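You operate a simulated robot arm through the tools that you are given. There is no shell and no other tool.

You run a simulated two-armed robot. Do the job below in one go: nothing can be reset, and whatever is moved stays where it is left.

## Task
Shut the probe bath down: plate off, arm up, probe in its holder.
Fine: the white probe goes in the white holder.

Only the result counts: the job must be done as asked and must still hold three seconds after the hand-in. Knocking over, shifting, dropping, spilling or breaking anything else fails it.

## Robot
Two 7-joint arms with fingered hands on one trunk that stands fixed in place. Base frame: the origin is at the foot of the trunk, x ahead of it, y to its left, z up; the work surface is at about z = 90. Units: cm, rad, N and s.
The left shoulder is at [7, 17.1, 137.7], the right one opposite. Payload 5 kg a hand.
Tool frame (each hand has its own): the origin (TCP) lies between the finger pads and is the grasp point; the fingertips stand 4.3 cm ahead of it; z points along the fingers, y is the line along which they close. Largest opening 14.4 cm; the body of the gripper starts 5 cm behind the TCP. The gripper is a hand of 5 fingers: y runs from the thumb to the fingers, the wrist lies at [-2.1, -12.4, -22.1] in the tool frame, and closing takes about 1.5 s.
Orientation is told as [roll, pitch, yaw] about the base's x, y, z axes, in that order, counted from this pose: with the fingers straight down and the wrist toward the robot, the tool's x, y and z point along [0, 1, 0], [1, 0, 0] and [0, 0, -1] of the base frame.

## Interface
- The arms move only by the tool play_rows. It takes "left_series", "right_series" or both (then of equal length, played together; a hand with none holds still); each is one flat list of numbers, 7 for each row, row after row: the gripper command, from -1 (shut) to 1 (fully open), values between in proportion, then the shift along the tool's x, y, z in mm, then the turn, a rotation vector about the tool's x, y, z in rad. In form: [hand, tx, ty, tz, wx, wy, wz, hand, tx, ty, tz, wx, wy, wz, ...]. A call has 1 to 20 rows; each row shifts and turns the commanded pose from where the row before left it, along the tool's axes as they then stand. Each row takes 0.2 s and may step no farther than 5 cm and 0.15 rad from the row before; otherwise, or with a gripper value out of range, the whole call is refused. A pose out of reach is approached as far as the arm can. The call stops where the force on the tool passes 50 N (or 10 N more than at its start, if that is more) or the arm is blocked; 0.2 s more then pass. Each finger travels about 4.5 cm/s and halts on what it meets, pressing with about 33 N; the grip force reading is that of the motor and also rises with nothing between the fingers. The clock runs only during rows and for 0.2 s after the last one: add rows that do not move to give the fingers time. The reply holds the time, the measured pose of the TCP, the force on the tool along the base axes, the opening and the grip force, in the units named above and with some noise, with the torque about the TCP (base axes, N m) and any sound that the robot's microphone picked up, and new pictures: "views" is both (left out), scene, wrist or none (wrist: the cameras of the hands that moved).
- Cameras (640 x 400 px; columns grow to the right, rows downward): "scene" is now at [12.79, -4.77, 162.81]; the picture's right is [-0.50, -0.87, 0.00], its down [-0.45, 0.26, -0.86] and it looks along [0.74, -0.42, -0.52] (base axes); focal length 288 px, centre (320, 200). "left" rides on the left gripper at [-8.6, -10.8, -16.8] in its tool frame; the picture's right is [-0.80, -0.28, 0.53], its down [0.54, -0.73, 0.42] and it looks along [0.27, 0.63, 0.73] (tool axes); focal length 275 px, centre (320, 200). "right" rides on the right gripper at [8.6, -10.8, -16.8] in its tool frame; the picture's right is [-0.80, 0.28, -0.53], its down [-0.54, -0.73, 0.42] and it looks along [-0.27, 0.63, 0.73] (tool axes); focal length 275 px, centre (320, 200). There is no depth. A picture from a camera that has moved, and an enlarged one, comes with that camera's place and axes in the base frame and with its lens. The place of the scene camera against the robot may be out by one fixed shift of up to 1.8 cm in any direction.
- raise_lower(by): slides the trunk up (or, below 0, down) by that many cm; the arms and the scene camera ride with it, the base frame stays. It gives what a move gives, with no picture.
- hand_shape(shape, hand): the hand has 5 fingers and takes this shape, open, in about a second: jaw (thumb against the fingers, like two jaws); tri (thumb and two fingers); tip (a fingertip pinch); poke (one finger out to press); point (the index stretched); flat (the hand flat); cup (the hand cupped); fist (a fist). The gripper value then closes the fingers along that shape, each until it touches; the sizes above hold for jaw. It gives what a move gives, with no picture.
- turn_head(pan, tilt): turns the head with the scene camera to pan (to the left, within 1.501 rad either way) and tilt (down, from -0.506 to 1.204), counted from straight ahead of the robot. It gives what a move gives, and a new picture of the scene camera.
- enlarge(camera, box): a new picture of the part [left, top, right, bottom] of that camera's present view, enlarged. It takes no simulated time.
- finish_job(): hands the job in; it is judged then, once.

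Places have to be worked out from the pictures, the camera data and where the tool is seen. Open the grippers and draw the arms clear of the work before you hand the job in, unless the task says otherwise.

The tools are called as a command line: name --argument value ..., lists and objects as JSON in quotes. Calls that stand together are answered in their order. play_rows: Moves the arms, as the interface text tells. Its arguments: {"type":"object","properties":{"left_series":{"type":"array","items":{"type":"number"}},"right_series":{"type":"array","items":{"type":"number"}},"views":{"type":"string","enum":["both","scene","wrist","none"]}},"required":[]} The other tools are called the same way: raise_lower (by) slides the trunk up or down; hand_shape (shape, hand) gives the hand a shape; turn_head (pan, tilt) turns the head that bears the scene camera; enlarge (camera, box) takes an enlarged picture of a part of a camera's view; finish_job () hands the job in.

At the start:

```text
clock: 0.0
left_ee_pos: [73.62, -12.06, 147.22]
left_orientation: [0.0, -0.002, -0.001]
left_contact_force: [0.7, -0.3, 0.0]
left_moment: [0.02, -0.03, -0.07]
left_opening: 14.37
left_grasp_force: 0.0
left_shape: jaw
right_ee_pos: [54.59, -60.41, 146.75]
right_orientation: [0.0, 0.001, -0.001]
right_contact_force: [-0.4, 0.1, -0.4]
right_moment: [0.0, 0.0, 0.0]
right_opening: 14.38
right_grasp_force: 0.1
right_shape: jaw
trunk travel left (down, up): [-47.5, 46.5]
head pan, tilt: [-0.518, 0.543]
```

scene: 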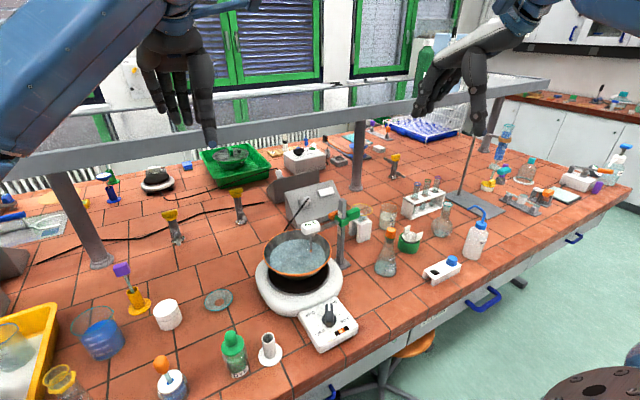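
right: 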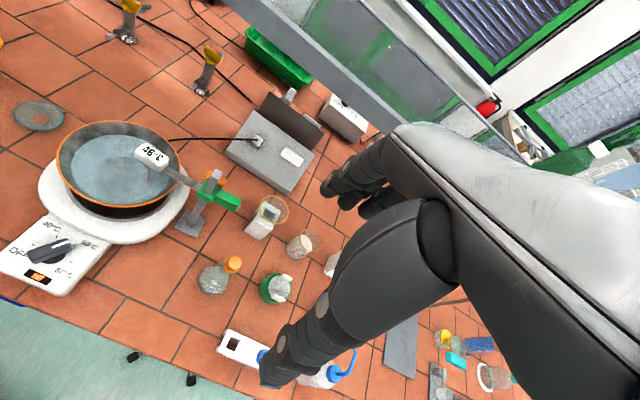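
left: 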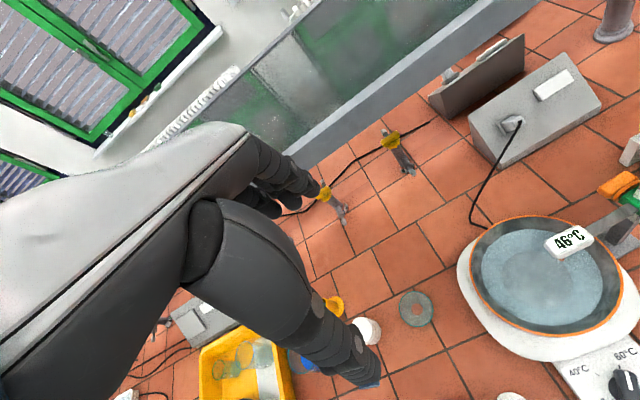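

I start by looking closer at the bath, hotplate dial, stand arm, and possible holders before moving anything.

enlarge --camera "scene" --box '[230, 170, 400, 360]'

enlarge --camera "scene" --box '[340, 160, 500, 290]'

enlarge --camera "left" --box '[440, 150, 640, 400]'

enlarge --camera "right" --box '[0, 80, 320, 390]'

```text
2.11 times, centred on (315, 265) of scene
camera zoom: at [12.79, -4.77, 162.81], right [-0.5, -0.87, 0.0], down [-0.45, 0.26, -0.86], along [0.74, -0.42, -0.52], focal length 606 px, centre (330, 63)
```

zoom: 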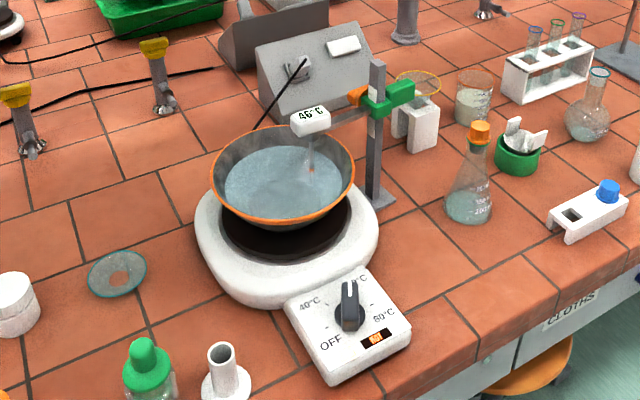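

```text
3.08 times, centred on (420, 225) of scene
camera zoom: at [12.79, -4.77, 162.81], right [-0.5, -0.87, 0.0], down [-0.45, 0.26, -0.86], along [0.74, -0.42, -0.52], focal length 885 px, centre (12, 123)
```

zoom: 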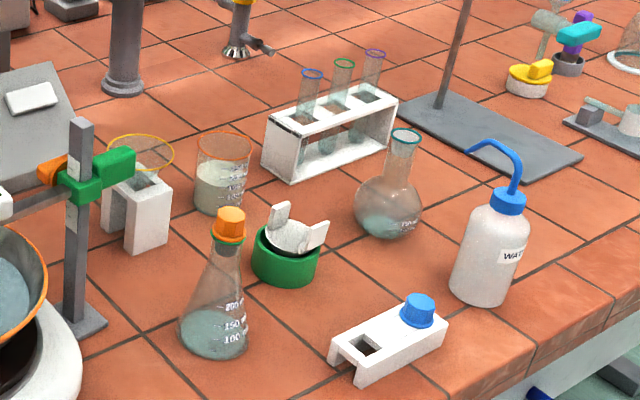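

```text
1.60 times, centred on (540, 275) of left
camera zoom: at [62.87, -20.8, 163.77], right [-0.28, -0.8, -0.53], down [-0.73, 0.54, -0.42], along [0.63, 0.27, -0.73], focal length 440 px, centre (-32, 80)
```

zoom: 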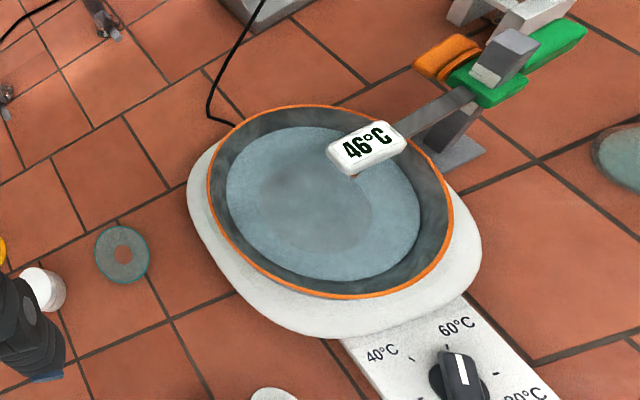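

```text
1.29 times, centred on (160, 235) of right
camera zoom: at [43.51, -51.85, 163.39], right [0.28, -0.8, 0.53], down [-0.73, -0.54, -0.42], along [0.63, -0.27, -0.73], focal length 355 px, centre (526, 155)
```

zoom: 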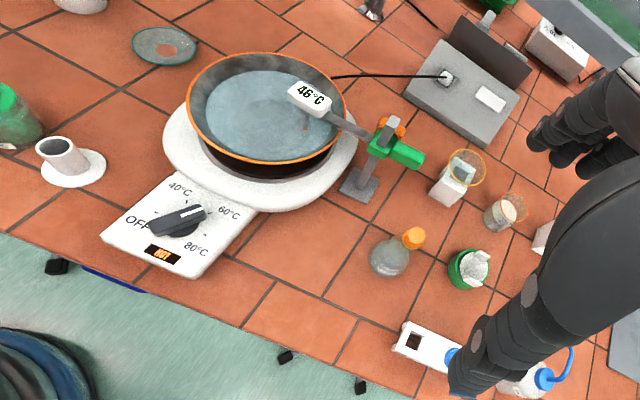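

The dial reads about 50 °C and the plate is marked hot; the white probe with the "46°C" head sits on an arm clamped in green on a post. I look at the other objects in front for candidate holders.

enlarge --camera "scene" --box '[0, 240, 300, 400]'

enlarge --camera "scene" --box '[280, 180, 380, 270]'

enlarge --camera "right" --box '[100, 120, 260, 240]'

turn_head --pan -0.45 --tilt 0.85

```text
2.13 times, centred on (150, 320) of scene
camera zoom: at [12.79, -4.77, 162.81], right [-0.5, -0.87, 0.0], down [-0.45, 0.26, -0.86], along [0.74, -0.42, -0.52], focal length 614 px, centre (683, -56)
```

zoom: 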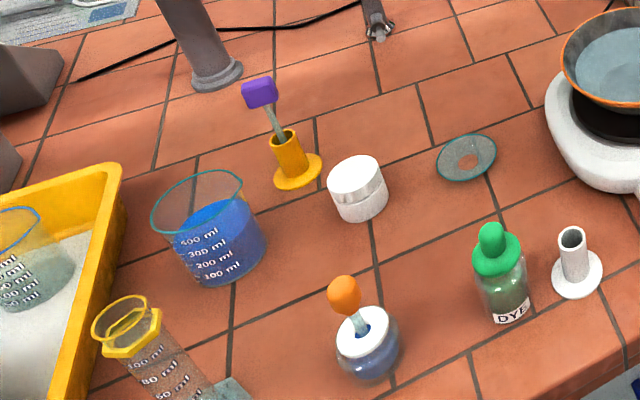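

```text
4.44 times, centred on (330, 225) of scene
camera zoom: at [12.79, -4.77, 162.81], right [-0.5, -0.87, 0.0], down [-0.45, 0.26, -0.86], along [0.74, -0.42, -0.52], focal length 1278 px, centre (276, 89)
```

zoom: 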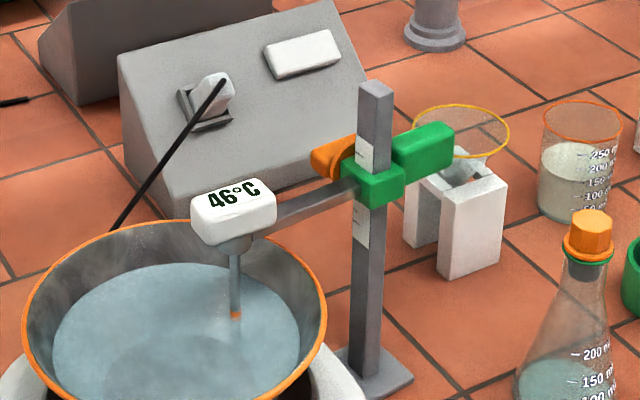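

```text
3.33 times, centred on (180, 180) of right
camera zoom: at [43.51, -51.85, 163.39], right [0.28, -0.8, 0.53], down [-0.73, -0.54, -0.42], along [0.63, -0.27, -0.73], focal length 918 px, centre (787, 267)
```

zoom: 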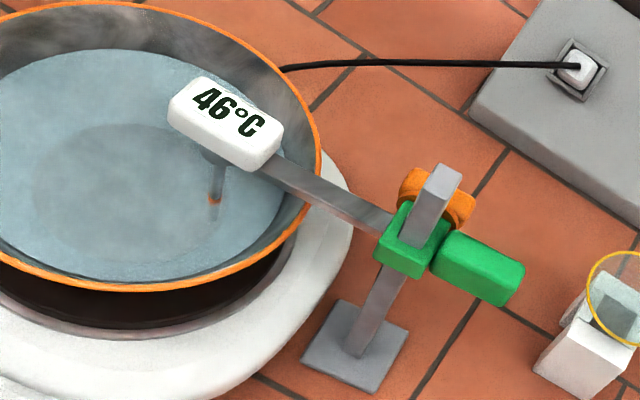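

```text
clock: 0.8
left_ee_pos: [73.76, -12.13, 147.03]
left_orientation: [0.0, -0.002, -0.002]
left_contact_force: [0.2, 0.0, 0.7]
left_moment: [-0.04, 0.01, 0.05]
left_opening: 14.35
left_grasp_force: 0.0
left_shape: jaw
right_ee_pos: [54.48, -60.44, 146.72]
right_orientation: [0.0, 0.002, 0.0]
right_contact_force: [-0.4, 0.3, 0.1]
right_moment: [-0.01, -0.01, 0.03]
right_opening: 14.38
right_grasp_force: 0.0
right_shape: jaw
trunk travel left (down, up): [-47.5, 46.5]
head pan, tilt: [-0.45, 0.85]
camera scene: at [12.01, -3.72, 160.21], right [-0.44, -0.9, 0.0], down [-0.68, 0.33, -0.66], along [0.59, -0.29, -0.75], focal length 288 px, centre (320, 200)
```

scene: 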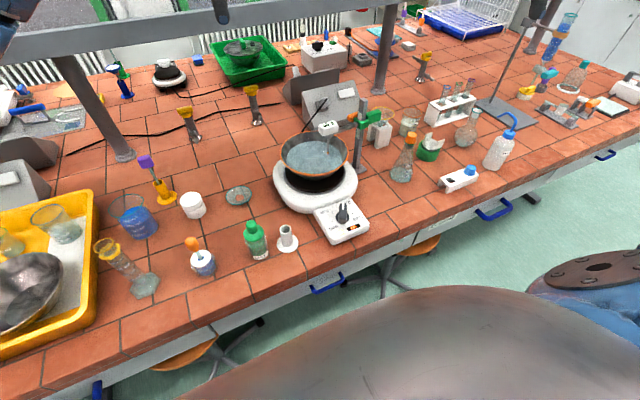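

The purple probe sits in a yellow holder, so the matching white holder is the white tube on a disc base beside the DYE bottle. I zoom in on the stand, dial and holder for detail.

enlarge --camera "scene" --box '[310, 100, 390, 150]'

enlarge --camera "scene" --box '[300, 190, 380, 250]'

enlarge --camera "scene" --box '[240, 210, 320, 270]'

enlarge --camera "right" --box '[160, 140, 250, 210]'

enlarge --camera "left" --box '[540, 160, 640, 260]'

enlarge --camera "right" --box '[0, 200, 110, 290]'

```text
8.00 times, centred on (350, 125) of scene
camera zoom: at [12.01, -3.72, 160.21], right [-0.44, -0.9, 0.0], down [-0.68, 0.33, -0.66], along [0.59, -0.29, -0.75], focal length 2301 px, centre (80, 800)
```

zoom: 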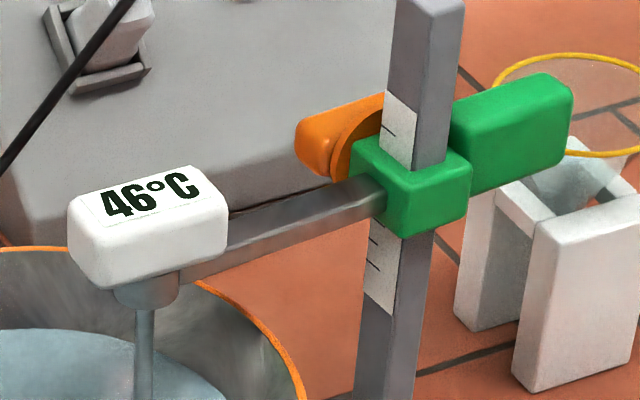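

```text
6.67 times, centred on (340, 220) of scene
camera zoom: at [12.01, -3.72, 160.21], right [-0.44, -0.9, 0.0], down [-0.68, 0.33, -0.66], along [0.59, -0.29, -0.75], focal length 1917 px, centre (187, 67)
```

zoom: 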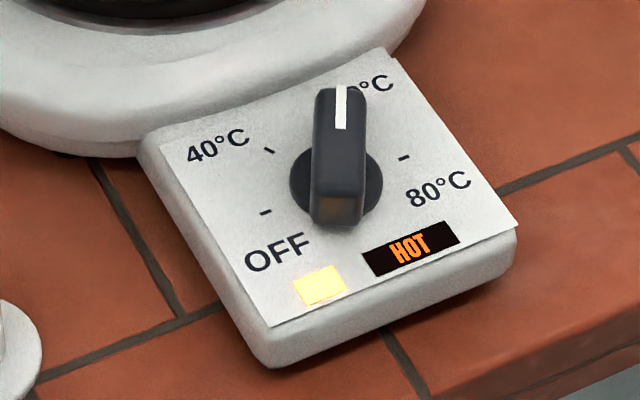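

```text
6.67 times, centred on (280, 240) of scene
camera zoom: at [12.01, -3.72, 160.21], right [-0.44, -0.9, 0.0], down [-0.68, 0.33, -0.66], along [0.59, -0.29, -0.75], focal length 1917 px, centre (587, -67)
```

zoom: 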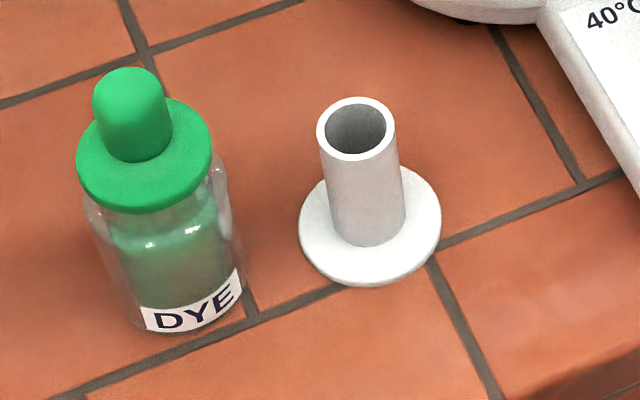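

```text
5.71 times, centred on (205, 175) of right
camera zoom: at [43.51, -51.85, 163.39], right [0.28, -0.8, 0.53], down [-0.73, -0.54, -0.42], along [0.63, -0.27, -0.73], focal length 1573 px, centre (977, 343)
```

zoom: 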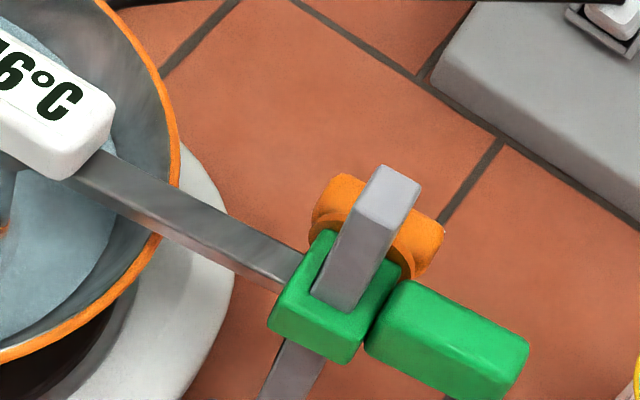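

```text
4.00 times, centred on (590, 210) of left
camera zoom: at [62.87, -20.8, 163.78], right [-0.28, -0.8, -0.53], down [-0.73, 0.54, -0.42], along [0.63, 0.27, -0.73], focal length 1101 px, centre (-760, 160)
```

zoom: 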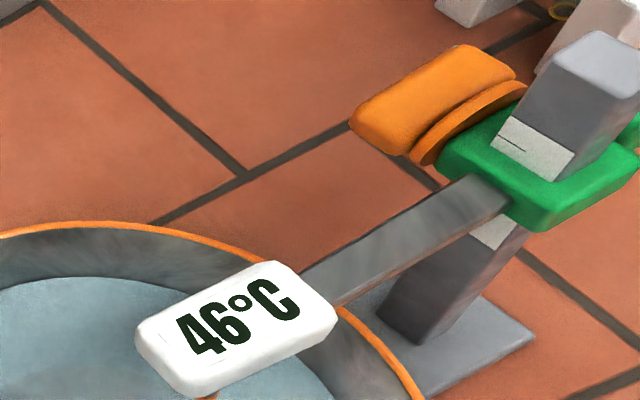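

```text
4.44 times, centred on (55, 245) of right
camera zoom: at [43.51, -51.85, 163.39], right [0.28, -0.8, 0.53], down [-0.73, -0.54, -0.42], along [0.63, -0.27, -0.73], focal length 1224 px, centre (1498, 0)
```

zoom: 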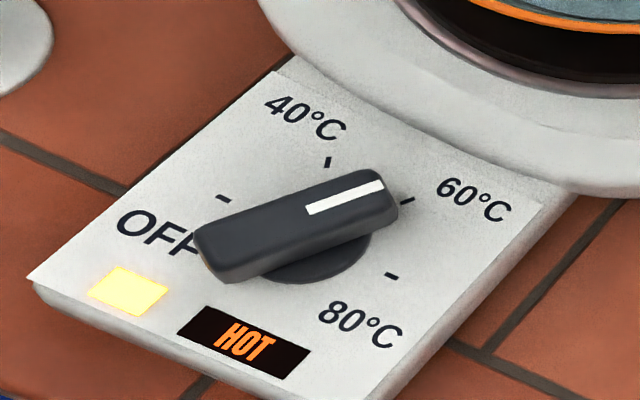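

The dial pointer stands at 60 °C (ticks OFF at +y, 40, 60, 80 at −y), so it needs about a 120° counter-clockwise turn; the clamp has an orange wing screw on the far side of the post. I put the right hand into the poke shape in free space to see where the finger is.

hand_shape --hand "right" --shape "poke"

play_rows --right_series '[1, 0, 0, 0, 0, 0, 0]' --views "both"

```text
clock: 1.7
left_ee_pos: [73.64, -12.11, 147.08]
left_orientation: [0.0, -0.001, 0.0]
left_contact_force: [0.2, -0.2, 0.1]
left_moment: [0.02, 0.01, -0.01]
left_opening: 14.37
left_grasp_force: 0.2
left_shape: jaw
right_ee_pos: [54.46, -60.38, 146.66]
right_orientation: [-0.002, 0.002, 0.0]
right_contact_force: [0.0, -0.5, 0.5]
right_moment: [-0.02, -0.03, -0.01]
right_opening: 0.01
right_grasp_force: 0.0
right_shape: poke
trunk travel left (down, up): [-47.5, 46.5]
head pan, tilt: [-0.45, 0.85]
```

```text
clock: 2.1
left_ee_pos: [73.61, -12.08, 147.09]
left_orientation: [0.0, -0.001, 0.0]
left_contact_force: [0.2, 0.2, 0.2]
left_moment: [-0.04, -0.02, 0.02]
left_opening: 14.37
left_grasp_force: 0.1
left_shape: jaw
right_ee_pos: [54.42, -60.48, 146.68]
right_orientation: [0.0, 0.0, -0.001]
right_contact_force: [0.3, -0.3, -0.3]
right_moment: [-0.01, 0.01, 0.04]
right_opening: 0.0
right_grasp_force: 0.1
right_shape: poke
trunk travel left (down, up): [-47.5, 46.5]
head pan, tilt: [-0.45, 0.85]
camera scene: at [11.99, -3.72, 160.21], right [-0.44, -0.9, 0.0], down [-0.68, 0.33, -0.66], along [0.59, -0.29, -0.75], focal length 288 px, centre (320, 200)
camera right: at [43.5, -51.84, 163.4], right [0.28, -0.8, 0.53], down [-0.73, -0.54, -0.42], along [0.63, -0.27, -0.73], focal length 275 px, centre (320, 200)
```

scene: 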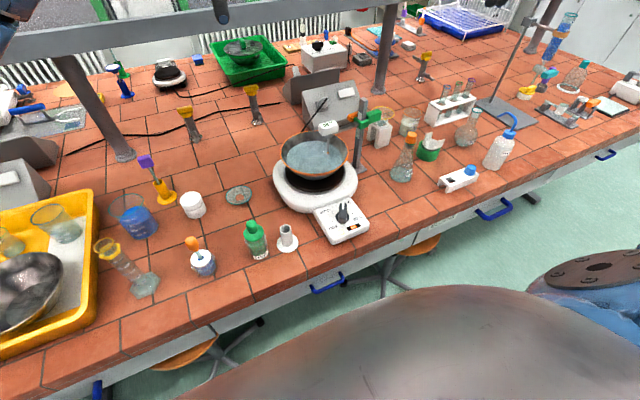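
right: 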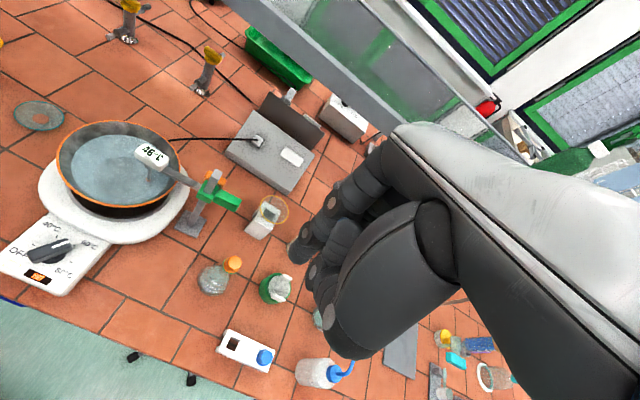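

The poke finger's tip appears at about pixel (300,267), matching 4.3 cm ahead of the TCP. I enlarge the hand view to make sure how the other fingers lie.

enlarge --camera "right" --box '[260, 120, 480, 380]'

turn_head --pan -0.8 --tilt 0.3

```text
1.54 times, centred on (370, 250) of right
camera zoom: at [43.5, -51.84, 163.4], right [0.28, -0.8, 0.53], down [-0.73, -0.54, -0.42], along [0.63, -0.27, -0.73], focal length 424 px, centre (243, 123)
```

zoom: 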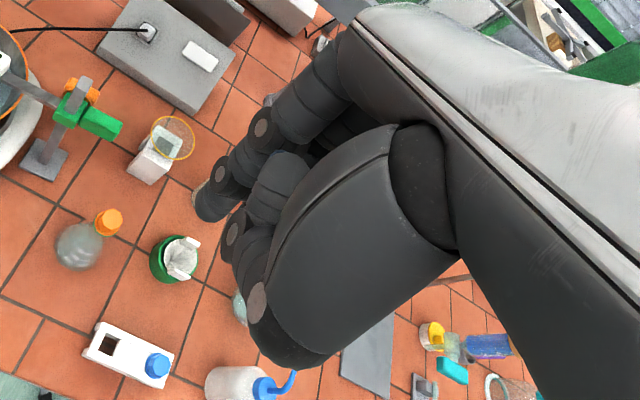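

```text
clock: 3.1
left_ee_pos: [73.7, -12.19, 147.02]
left_orientation: [0.0, 0.0, 0.001]
left_contact_force: [0.7, -0.1, 0.2]
left_moment: [0.01, 0.02, 0.01]
left_opening: 14.37
left_grasp_force: 0.1
left_shape: jaw
right_ee_pos: [54.57, -60.36, 146.7]
right_orientation: [0.002, 0.001, 0.001]
right_contact_force: [0.6, -0.9, -0.2]
right_moment: [-0.03, 0.01, 0.01]
right_opening: 0.0
right_grasp_force: 0.2
right_shape: poke
trunk travel left (down, up): [-47.5, 46.5]
head pan, tilt: [-0.799, 0.3]
camera scene: at [11.48, -7.01, 165.04], right [-0.72, -0.7, 0.0], down [-0.21, 0.21, -0.95], along [0.67, -0.68, -0.3], focal length 288 px, centre (320, 200)
```

scene: 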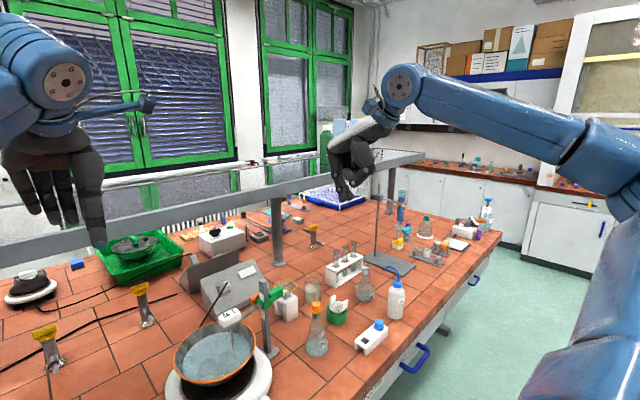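

enlarge --camera "scene" --box '[300, 110, 440, 210]'

enlarge --camera "scene" --box '[200, 270, 310, 360]'

```text
4.00 times, centred on (370, 160) of scene
camera zoom: at [11.48, -7.01, 165.04], right [-0.72, -0.7, 0.0], down [-0.21, 0.21, -0.95], along [0.67, -0.68, -0.3], focal length 1150 px, centre (120, 360)
```

zoom: 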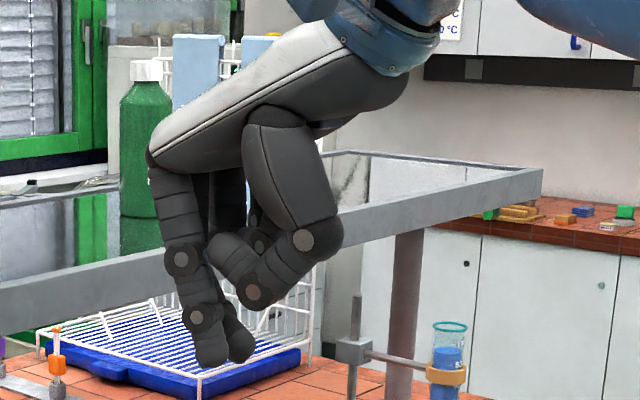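

```text
4.44 times, centred on (255, 315) of scene
camera zoom: at [11.48, -7.01, 165.04], right [-0.72, -0.7, 0.0], down [-0.21, 0.21, -0.95], along [0.67, -0.68, -0.3], focal length 1278 px, centre (609, -311)
```

zoom: 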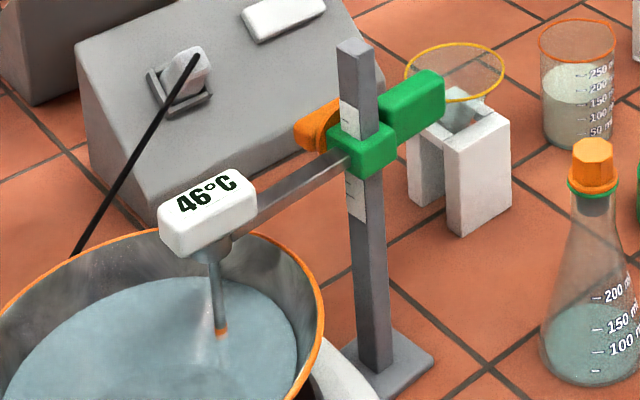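

The poke finger points straight down with the others folded up, so I bring the right fingertip over the area just right of the dial, staying well above (TCP z ≈ 118).

play_rows --right_series '[1, 40, 2, 0, 0, 0, 0, 1, 40, 2, 0, 0, 0, 0, 1, 40, 2, 0, 0, 0, 0, 1, 40, 2, 0, 0, 0, 0, 1, 40, 2, 0, 0, 0, 0, 1, 30, 0, 0, 0, 0, 0, 1, 0, 0, 45, 0, 0, 0, 1, 0, 0, 45, 0, 0, 0, 1, 0, 0, 45, 0, 0, 0, 1, 0, 0, 45, 0, 0, 0, 1, 0, 0, 45, 0, 0, 0, 1, 0, 0, 45, 0, 0, 0, 1, 0, 0, 0, 0, 0, 0]' --views "both"

turn_head --pan -0.5 --tilt 0.75

```text
clock: 5.9
left_ee_pos: [73.56, -12.15, 147.17]
left_orientation: [0.001, 0.001, 0.0]
left_contact_force: [-0.3, 0.2, -0.1]
left_moment: [0.0, -0.03, -0.02]
left_opening: 14.37
left_grasp_force: 0.1
left_shape: jaw
right_ee_pos: [55.39, -37.31, 119.77]
right_orientation: [0.0, 0.001, 0.001]
right_contact_force: [0.8, 0.5, 0.1]
right_moment: [-0.05, -0.02, 0.02]
right_opening: 0.0
right_grasp_force: 0.1
right_shape: poke
trunk travel left (down, up): [-47.5, 46.5]
head pan, tilt: [-0.799, 0.3]
camera scene: at [11.42, -6.97, 165.05], right [-0.72, -0.7, 0.0], down [-0.21, 0.21, -0.96], along [0.67, -0.69, -0.3], focal length 288 px, centre (320, 200)
camera right: at [44.33, -28.8, 136.35], right [0.28, -0.8, 0.53], down [-0.73, -0.54, -0.42], along [0.63, -0.27, -0.73], focal length 275 px, centre (320, 200)
```

scene: 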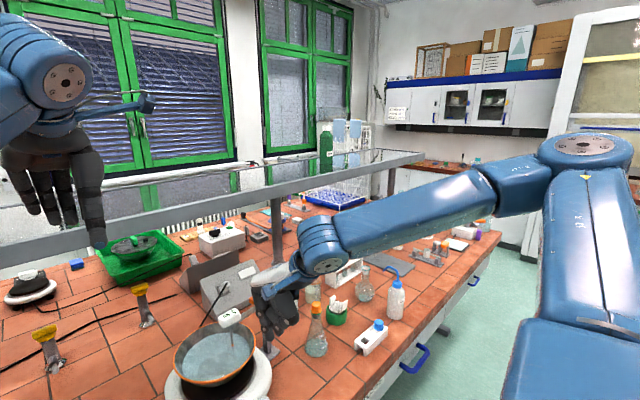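
right: 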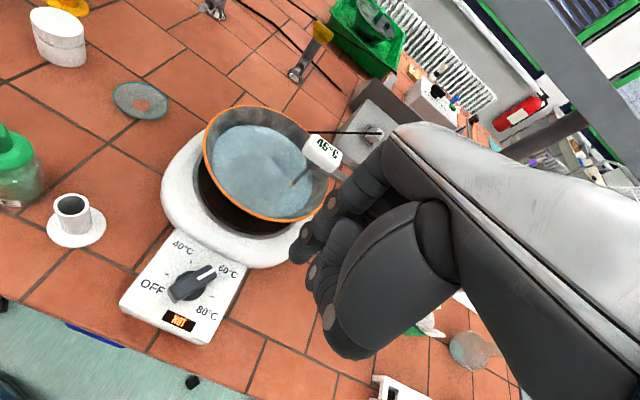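

```text
clock: 6.8
left_ee_pos: [73.7, -12.01, 146.88]
left_orientation: [0.001, 0.0, 0.0]
left_contact_force: [-0.9, 0.3, -0.6]
left_moment: [0.02, 0.0, -0.01]
left_opening: 14.38
left_grasp_force: 0.1
left_shape: jaw
right_ee_pos: [55.5, -37.44, 119.66]
right_orientation: [0.0, 0.0, -0.001]
right_contact_force: [-0.4, 0.7, -0.1]
right_moment: [-0.01, -0.04, -0.05]
right_opening: 0.01
right_grasp_force: 0.1
right_shape: poke
trunk travel left (down, up): [-47.5, 46.5]
head pan, tilt: [-0.499, 0.75]
camera scene: at [12.26, -4.29, 161.01], right [-0.48, -0.88, 0.0], down [-0.6, 0.33, -0.73], along [0.64, -0.35, -0.68], focal length 288 px, centre (320, 200)
```

scene: 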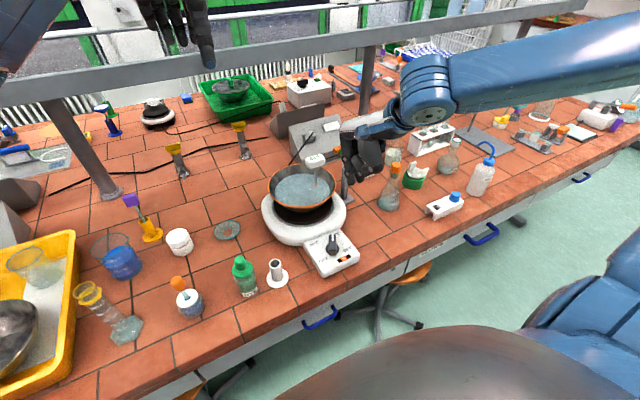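

The hand is close to the dial now; I zoom the right camera on the dial, the holder and the probe/stand to measure their positions more precisely.

enlarge --camera "right" --box '[120, 220, 260, 350]'

enlarge --camera "right" --box '[0, 110, 120, 260]'

enlarge --camera "right" --box '[200, 90, 400, 260]'

```text
3.08 times, centred on (190, 285) of right
camera zoom: at [44.4, -28.84, 136.35], right [0.28, -0.8, 0.53], down [-0.73, -0.54, -0.42], along [0.63, -0.27, -0.73], focal length 847 px, centre (720, -62)
```

zoom: 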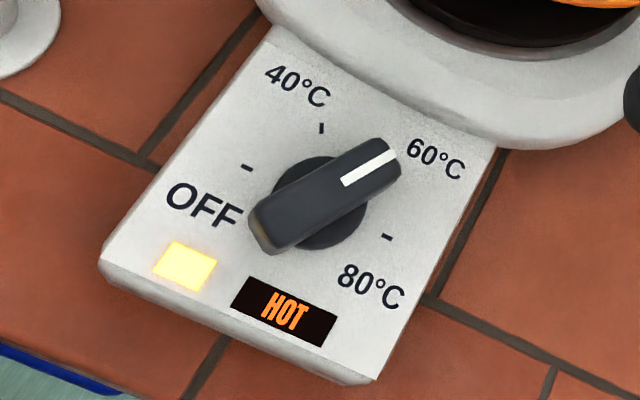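

```text
2.67 times, centred on (60, 185) of right
camera zoom: at [44.4, -28.84, 136.35], right [0.28, -0.8, 0.53], down [-0.73, -0.54, -0.42], along [0.63, -0.27, -0.73], focal length 734 px, centre (1013, 240)
```

zoom: 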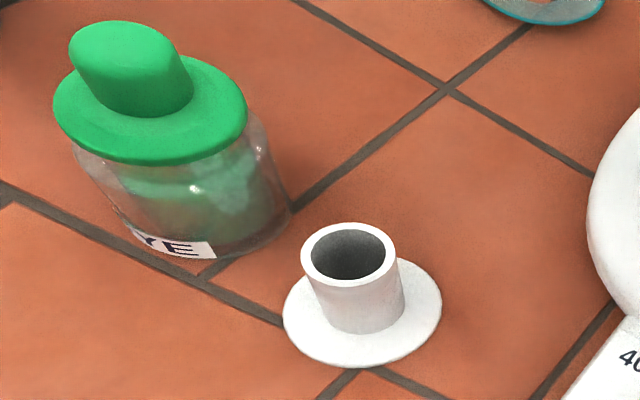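

```text
2.35 times, centred on (300, 175) of right
camera zoom: at [44.4, -28.84, 136.35], right [0.28, -0.8, 0.53], down [-0.73, -0.54, -0.42], along [0.63, -0.27, -0.73], focal length 648 px, centre (367, 259)
```

zoom: 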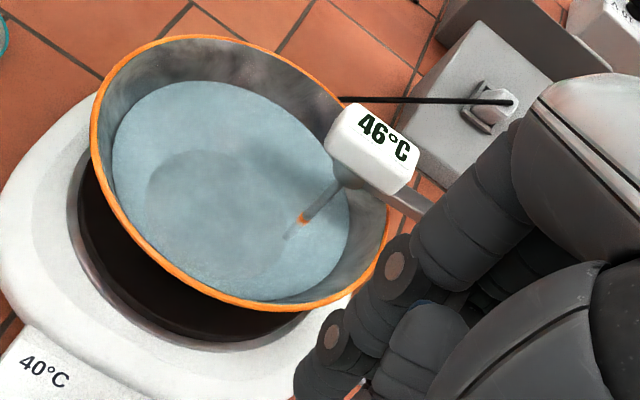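

From two views the dial centre comes out near (54.75, −31.0) with the panel top around z ≈ 93. I enlarge the scene view on the hand to check the fingertip's actual position relative to the dial.

enlarge --camera "scene" --box '[290, 110, 420, 280]'

enlarge --camera "right" --box '[260, 160, 420, 380]'

```text
2.35 times, centred on (355, 195) of scene
camera zoom: at [12.26, -4.29, 161.01], right [-0.48, -0.88, 0.0], down [-0.6, 0.33, -0.73], along [0.64, -0.35, -0.68], focal length 677 px, centre (238, 212)
```

zoom: 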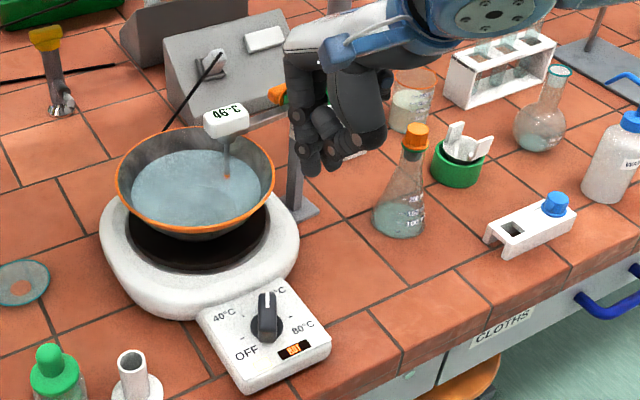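

```text
1.82 times, centred on (340, 270) of right
camera zoom: at [44.4, -28.84, 136.35], right [0.28, -0.8, 0.53], down [-0.73, -0.54, -0.42], along [0.63, -0.27, -0.73], focal length 500 px, centre (284, 73)
```

zoom: 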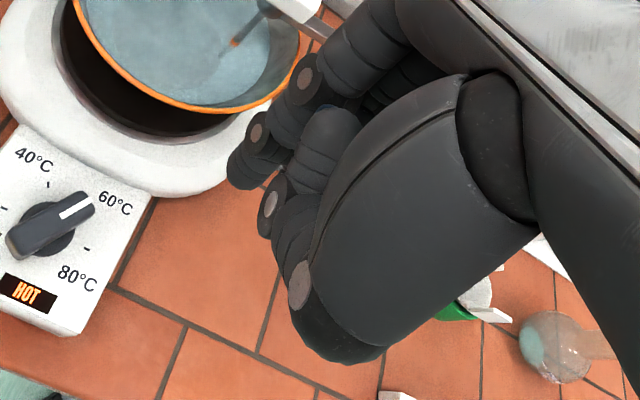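

The fingertip sits where expected (about 4.3 cm below the TCP). I move it to the right side of the pointer, just above bar height, and look again.

play_rows --right_series '[1, 14, -2, 30, 0, 0, 0, 1, 13, 0, 40, 0, 0, 0, 1, 0, 0, 40, 0, 0, 0, 1, 0, 0, 35, 0, 0, 0, 1, 0, 0, 20, 0, 0, 0, 1, 0, 0, 0, 0, 0, 0]' --views "both"

enlarge --camera "right" --box '[160, 190, 340, 330]'

enlarge --camera "scene" --box '[290, 180, 390, 280]'

```text
clock: 8.2
left_ee_pos: [73.61, -12.21, 147.12]
left_orientation: [0.001, 0.0, 0.0]
left_contact_force: [0.8, 1.4, -0.2]
left_moment: [0.01, -0.05, -0.01]
left_opening: 14.36
left_grasp_force: 0.1
left_shape: jaw
right_ee_pos: [55.06, -34.71, 103.21]
right_orientation: [0.0, 0.001, 0.001]
right_contact_force: [-0.4, -0.1, 0.1]
right_moment: [0.0, -0.01, 0.0]
right_opening: 0.02
right_grasp_force: 0.0
right_shape: poke
trunk travel left (down, up): [-47.5, 46.5]
head pan, tilt: [-0.499, 0.75]
camera scene: at [12.2, -4.28, 161.01], right [-0.48, -0.88, 0.0], down [-0.6, 0.33, -0.73], along [0.64, -0.35, -0.68], focal length 288 px, centre (320, 200)
camera right: at [44.16, -26.15, 119.91], right [0.28, -0.8, 0.53], down [-0.73, -0.54, -0.42], along [0.63, -0.27, -0.73], focal length 275 px, centre (320, 200)
```

scene: 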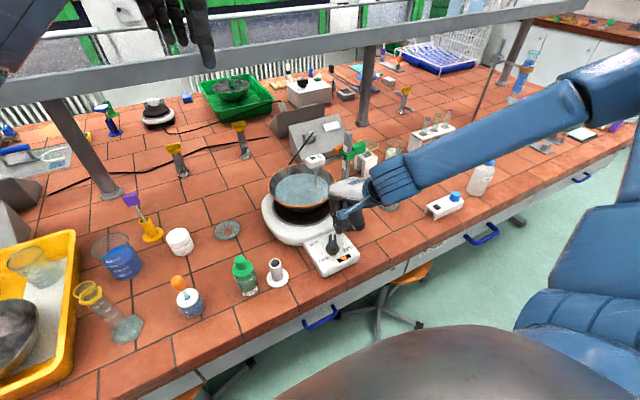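
right: 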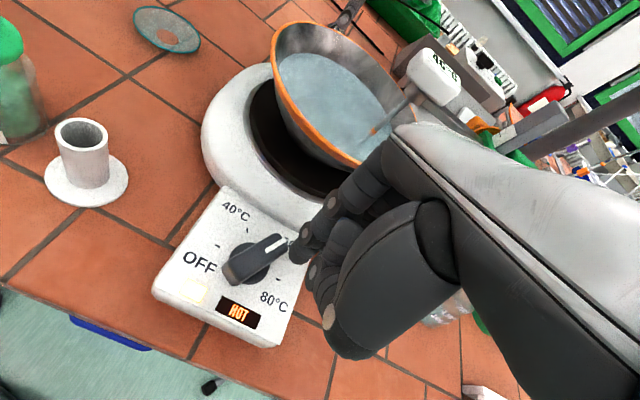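

```text
2.86 times, centred on (250, 260) of right
camera zoom: at [44.16, -26.15, 119.91], right [0.28, -0.8, 0.53], down [-0.73, -0.54, -0.42], along [0.63, -0.27, -0.73], focal length 786 px, centre (520, 29)
```

zoom: 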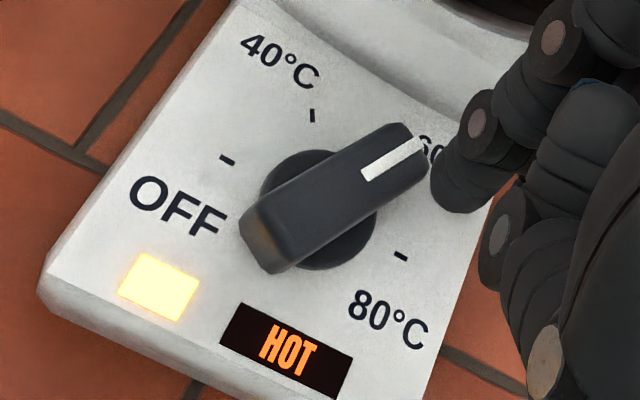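

```text
4.00 times, centred on (340, 230) of scene
camera zoom: at [12.2, -4.28, 161.01], right [-0.48, -0.88, 0.0], down [-0.6, 0.33, -0.73], along [0.64, -0.35, -0.68], focal length 1150 px, centre (240, 80)
```

zoom: 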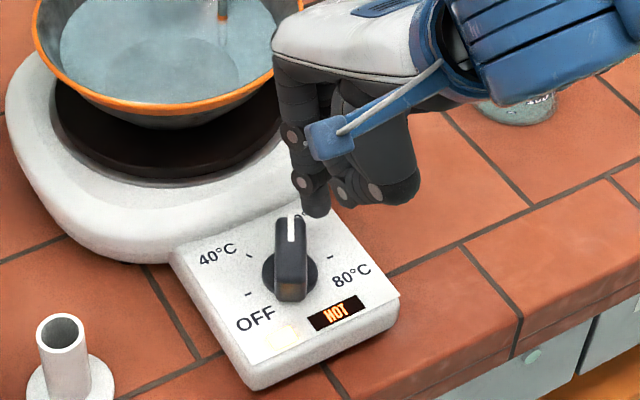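

The finger is about 0.9 cm clear of the bar's right side, panel top ≈ 94.4 and bar top ≈ 97. I lower it beside the bar to about 0.9 cm above the panel.

play_rows --right_series '[1, 0, 0, 12, 0, 0, 0, 1, 0, 0, 12, 0, 0, 0, 1, 0, 0, 7, 0, 0, 0, 1, 0, 0, 4, 0, 0, 0, 1, 0, 0, 0, 0, 0, 0]' --views "wrist"

enlarge --camera "right" --box '[160, 190, 340, 330]'

enlarge --camera "scene" --box '[290, 180, 390, 280]'

```text
clock: 8.8
left_ee_pos: [73.43, -11.92, 147.18]
left_orientation: [0.0, -0.001, 0.001]
left_contact_force: [-0.3, -0.1, 0.2]
left_moment: [-0.03, 0.02, 0.0]
left_opening: 14.34
left_grasp_force: 0.0
left_shape: jaw
right_ee_pos: [55.72, -34.22, 101.89]
right_orientation: [0.002, -0.023, 0.006]
right_contact_force: [-1.8, 2.4, 28.6]
right_moment: [0.64, 0.0, 0.02]
right_opening: 0.0
right_grasp_force: 0.1
right_shape: poke
trunk travel left (down, up): [-47.5, 46.5]
head pan, tilt: [-0.499, 0.75]
stopped in row 3 (right hand): the force on the tool passed its limit at 55 N (the readings are from after the stop); the commanded pose is now the measured one
camera right: at [44.37, -25.78, 118.34], right [0.28, -0.8, 0.54], down [-0.71, -0.55, -0.44], along [0.64, -0.26, -0.72], focal length 275 px, centre (320, 200)
```

right: 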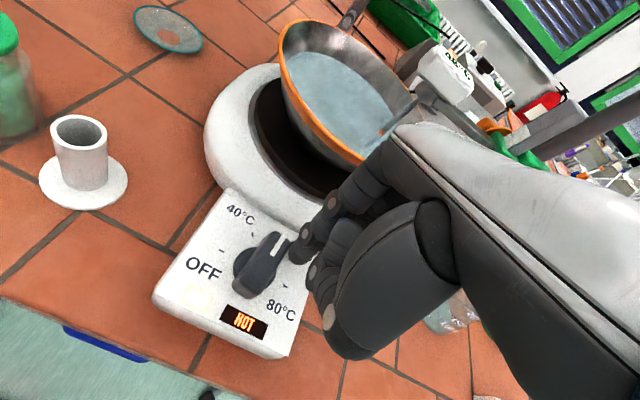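

```text
2.86 times, centred on (250, 260) of right
camera zoom: at [44.37, -25.78, 118.34], right [0.28, -0.8, 0.54], down [-0.71, -0.55, -0.44], along [0.64, -0.26, -0.72], focal length 786 px, centre (520, 29)
```

zoom: 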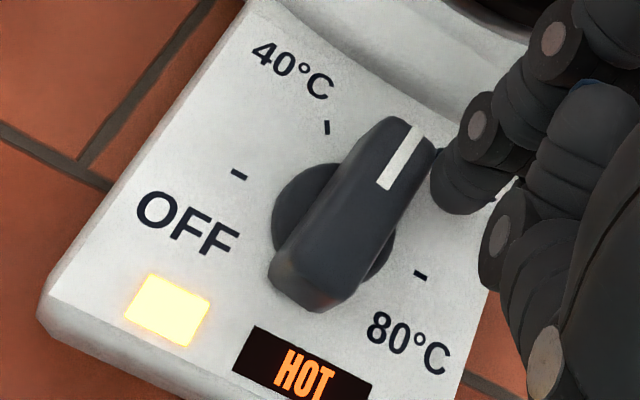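

```text
4.00 times, centred on (340, 230) of scene
camera zoom: at [11.89, -4.08, 161.07], right [-0.48, -0.88, 0.0], down [-0.6, 0.33, -0.73], along [0.64, -0.35, -0.68], focal length 1150 px, centre (240, 80)
```

zoom: 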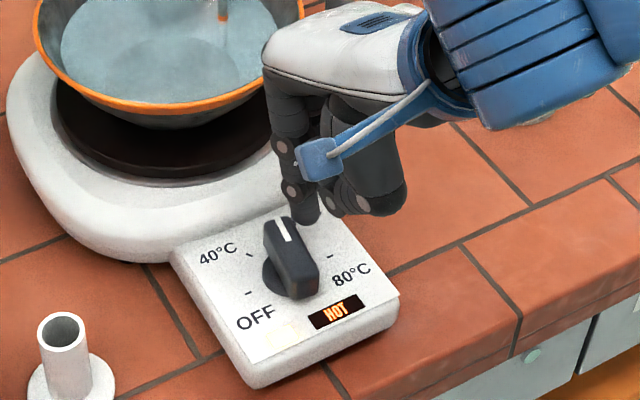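

The finger came down on the bar's edge and already nudged the pointer about 15° toward 40 °C; the housing itself did not move. I lift 2 cm, shift 1.5 cm to the right, level the hand and then look again.

play_rows --right_series '[1, 0, 0, -10, 0, 0, 0, 1, 0, 0, -12, 0, 0, 0, 1, -15, -4, 0, 0.023, 0, 0, 1, 0, 0, 0, 0, 0, 0]' --views "wrist"

enlarge --camera "right" --box '[160, 190, 340, 330]'

enlarge --camera "scene" --box '[300, 190, 380, 270]'

```text
clock: 9.8
left_ee_pos: [73.73, -12.23, 146.96]
left_orientation: [0.0, 0.001, 0.0]
left_contact_force: [0.9, -0.5, 0.7]
left_moment: [-0.02, -0.01, 0.0]
left_opening: 14.35
left_grasp_force: 0.1
left_shape: jaw
right_ee_pos: [55.47, -36.01, 103.6]
right_orientation: [0.001, 0.008, 0.003]
right_contact_force: [0.2, -0.5, -0.6]
right_moment: [0.03, 0.02, 0.03]
right_opening: 0.0
right_grasp_force: 0.1
right_shape: poke
trunk travel left (down, up): [-47.5, 46.5]
head pan, tilt: [-0.499, 0.75]
camera right: at [44.61, -27.53, 120.36], right [0.29, -0.8, 0.53], down [-0.73, -0.54, -0.42], along [0.62, -0.27, -0.74], focal length 275 px, centre (320, 200)
```

right: 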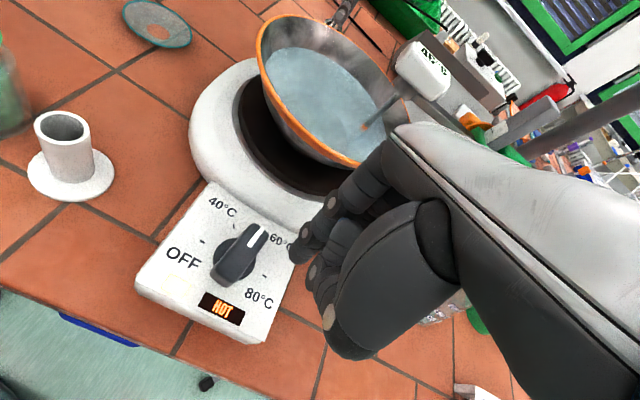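

```text
2.86 times, centred on (250, 260) of right
camera zoom: at [44.61, -27.53, 120.36], right [0.29, -0.8, 0.53], down [-0.73, -0.54, -0.42], along [0.62, -0.27, -0.74], focal length 786 px, centre (520, 29)
```

zoom: 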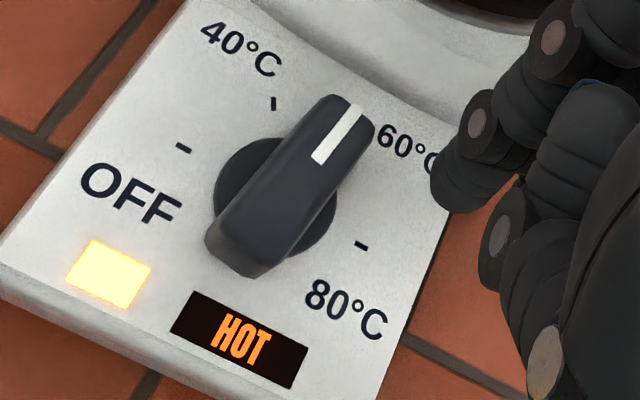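

```text
5.00 times, centred on (340, 230) of scene
camera zoom: at [12.33, -4.3, 161.0], right [-0.48, -0.88, 0.0], down [-0.6, 0.33, -0.73], along [0.64, -0.35, -0.68], focal length 1438 px, centre (220, 50)
```

zoom: 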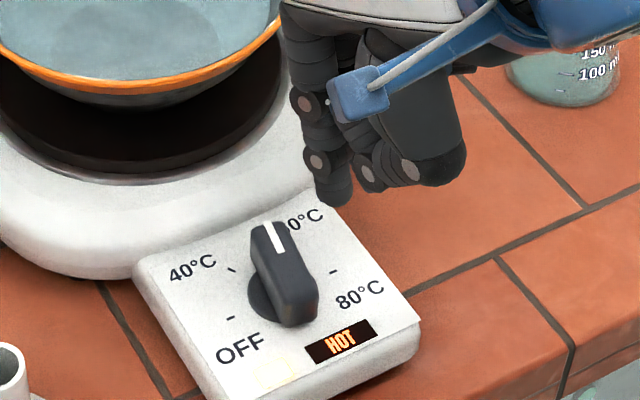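

Triangulating, the poke fingertip is actually about 6 cm below the TCP and 0.8 cm forward of it. I reposition so the tip is at about (55.7, −34.2), beside the bar, and lower in small steps.

play_rows --right_series '[1, 17, -6, 0, 0, 0, 0, 1, 0, 0, 4, 0, 0, 0, 1, 0, 0, 4, 0, 0, 0, 1, 0, 0, 4, 0, 0, 0, 1, 0, 0, 0, 0, 0, 0]' --views "wrist"

enlarge --camera "right" --box '[160, 190, 340, 330]'

enlarge --camera "scene" --box '[300, 190, 380, 270]'

```text
clock: 11.0
left_ee_pos: [73.76, -12.12, 147.14]
left_orientation: [-0.001, -0.001, -0.001]
left_contact_force: [0.6, 0.7, -0.1]
left_moment: [-0.01, 0.03, -0.02]
left_opening: 14.36
left_grasp_force: 0.2
left_shape: jaw
right_ee_pos: [54.8, -34.34, 102.42]
right_orientation: [0.0, 0.009, 0.002]
right_contact_force: [-0.7, 0.0, -0.5]
right_moment: [0.01, 0.05, 0.02]
right_opening: 0.02
right_grasp_force: 0.0
right_shape: poke
trunk travel left (down, up): [-47.5, 46.5]
head pan, tilt: [-0.499, 0.75]
camera right: at [43.93, -25.83, 119.19], right [0.29, -0.8, 0.53], down [-0.73, -0.54, -0.42], along [0.62, -0.27, -0.74], focal length 275 px, centre (320, 200)
```

right: 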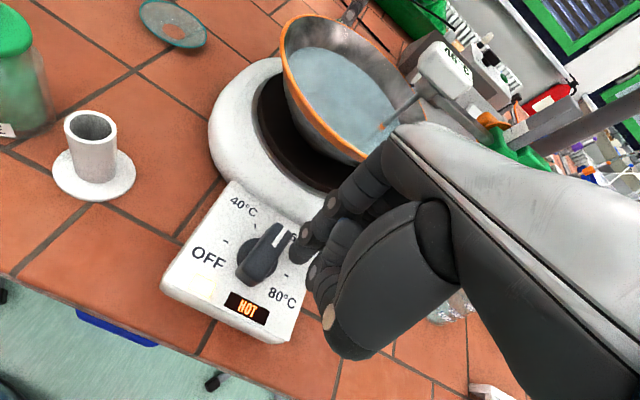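

```text
2.86 times, centred on (250, 260) of right
camera zoom: at [43.93, -25.83, 119.19], right [0.29, -0.8, 0.53], down [-0.73, -0.54, -0.42], along [0.62, -0.27, -0.74], focal length 786 px, centre (520, 29)
```

zoom: 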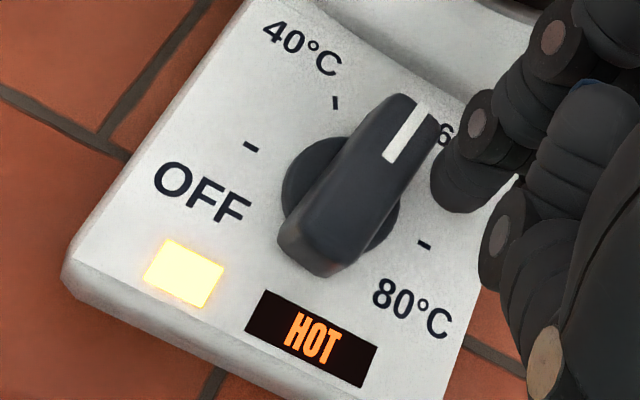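

```text
5.00 times, centred on (340, 230) of scene
camera zoom: at [12.25, -4.29, 161.01], right [-0.48, -0.88, 0.0], down [-0.6, 0.33, -0.73], along [0.64, -0.35, -0.68], focal length 1438 px, centre (220, 50)
```

zoom: 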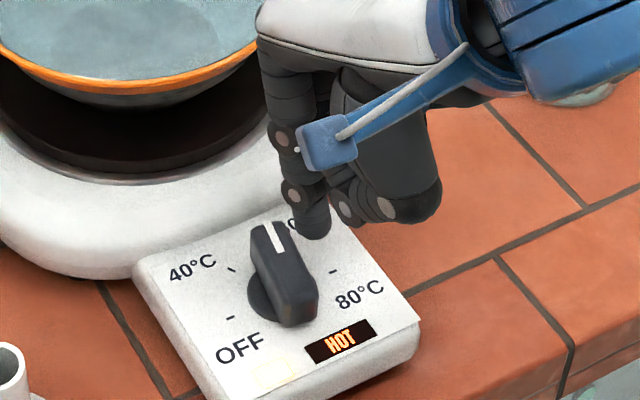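

The fingertip is now just right of the pointer with no contact force. I lower it slightly (5 mm) and check force before pushing.

play_rows --right_series '[1, 0, 0, 2.5, 0, 0, 0, 1, 0, 0, 2.5, 0, 0, 0, 1, 0, 0, 0, 0, 0, 0]' --views "none"

```text
clock: 11.8
left_ee_pos: [73.71, -12.07, 147.04]
left_orientation: [-0.001, -0.001, 0.002]
left_contact_force: [0.0, -0.1, -0.2]
left_moment: [0.02, 0.01, 0.02]
left_opening: 14.34
left_grasp_force: 0.1
left_shape: jaw
right_ee_pos: [54.84, -34.29, 101.84]
right_orientation: [-0.001, 0.011, 0.003]
right_contact_force: [0.3, -0.3, 0.5]
right_moment: [-0.02, 0.03, 0.04]
right_opening: 0.0
right_grasp_force: 0.0
right_shape: poke
trunk travel left (down, up): [-47.5, 46.5]
head pan, tilt: [-0.499, 0.75]
```

No contact yet, so the tip is free beside the bar. I drop 3 mm more and push the pointer end counter-clockwise along an arc to about +30° (the 40 °C tick).

play_rows --right_series '[1, 0, 0, 3, 0, 0, 0, 1, 4.3, 0.7, 0, 0, 0, 0, 1, 4.3, 0.7, 0, 0, 0, 0, 1, 2.3, 2.8, 0, 0, 0, 0, 1, 2.3, 2.8, 0, 0, 0, 0, 1, 2.9, 2.1, 0, 0, 0, 0, 1, 2.9, 2.1, 0, 0, 0, 0, 1, 3.4, 1.3, 0, 0, 0, 0, 1, 3.4, 1.3, 0, 0, 0, 0, 1, 0, 0, 0, 0, 0, 0]' --views "wrist"

enlarge --camera "right" --box '[160, 190, 340, 330]'

enlarge --camera "scene" --box '[300, 190, 380, 270]'

```text
clock: 14.0
left_ee_pos: [73.75, -12.15, 147.06]
left_orientation: [-0.001, -0.001, 0.0]
left_contact_force: [0.9, -0.5, 0.3]
left_moment: [0.0, -0.01, -0.02]
left_opening: 14.39
left_grasp_force: 0.1
left_shape: jaw
right_ee_pos: [56.12, -31.64, 101.68]
right_orientation: [0.003, 0.007, 0.002]
right_contact_force: [3.2, -1.3, 3.1]
right_moment: [-0.11, -0.09, 0.03]
right_opening: 0.0
right_grasp_force: 0.1
right_shape: poke
trunk travel left (down, up): [-47.5, 46.5]
head pan, tilt: [-0.499, 0.75]
camera right: at [45.26, -23.24, 118.39], right [0.29, -0.8, 0.53], down [-0.73, -0.54, -0.42], along [0.62, -0.27, -0.74], focal length 275 px, centre (320, 200)
```

right: 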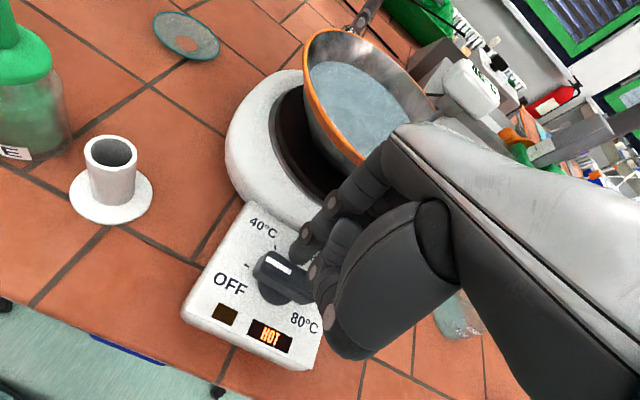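

```text
2.86 times, centred on (250, 260) of right
camera zoom: at [45.26, -23.24, 118.39], right [0.29, -0.8, 0.53], down [-0.73, -0.54, -0.42], along [0.62, -0.27, -0.74], focal length 786 px, centre (520, 29)
```

zoom: 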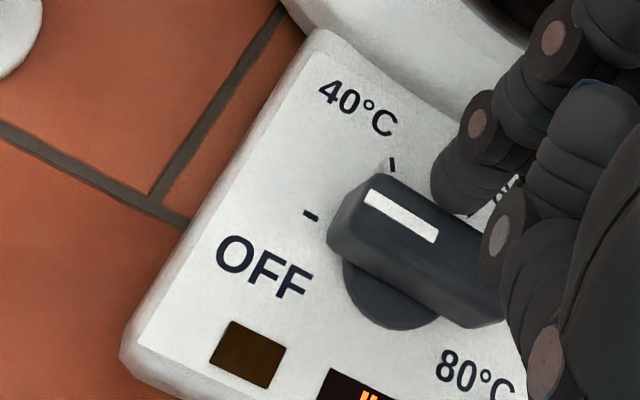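

```text
5.00 times, centred on (340, 230) of scene
camera zoom: at [12.23, -4.3, 161.0], right [-0.48, -0.88, 0.0], down [-0.6, 0.33, -0.73], along [0.64, -0.35, -0.68], focal length 1438 px, centre (220, 50)
```

zoom: 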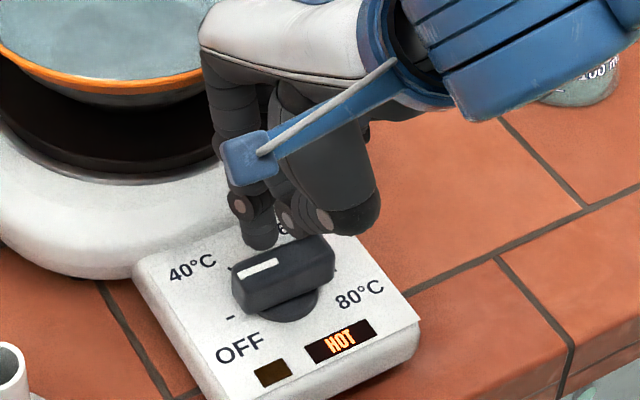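

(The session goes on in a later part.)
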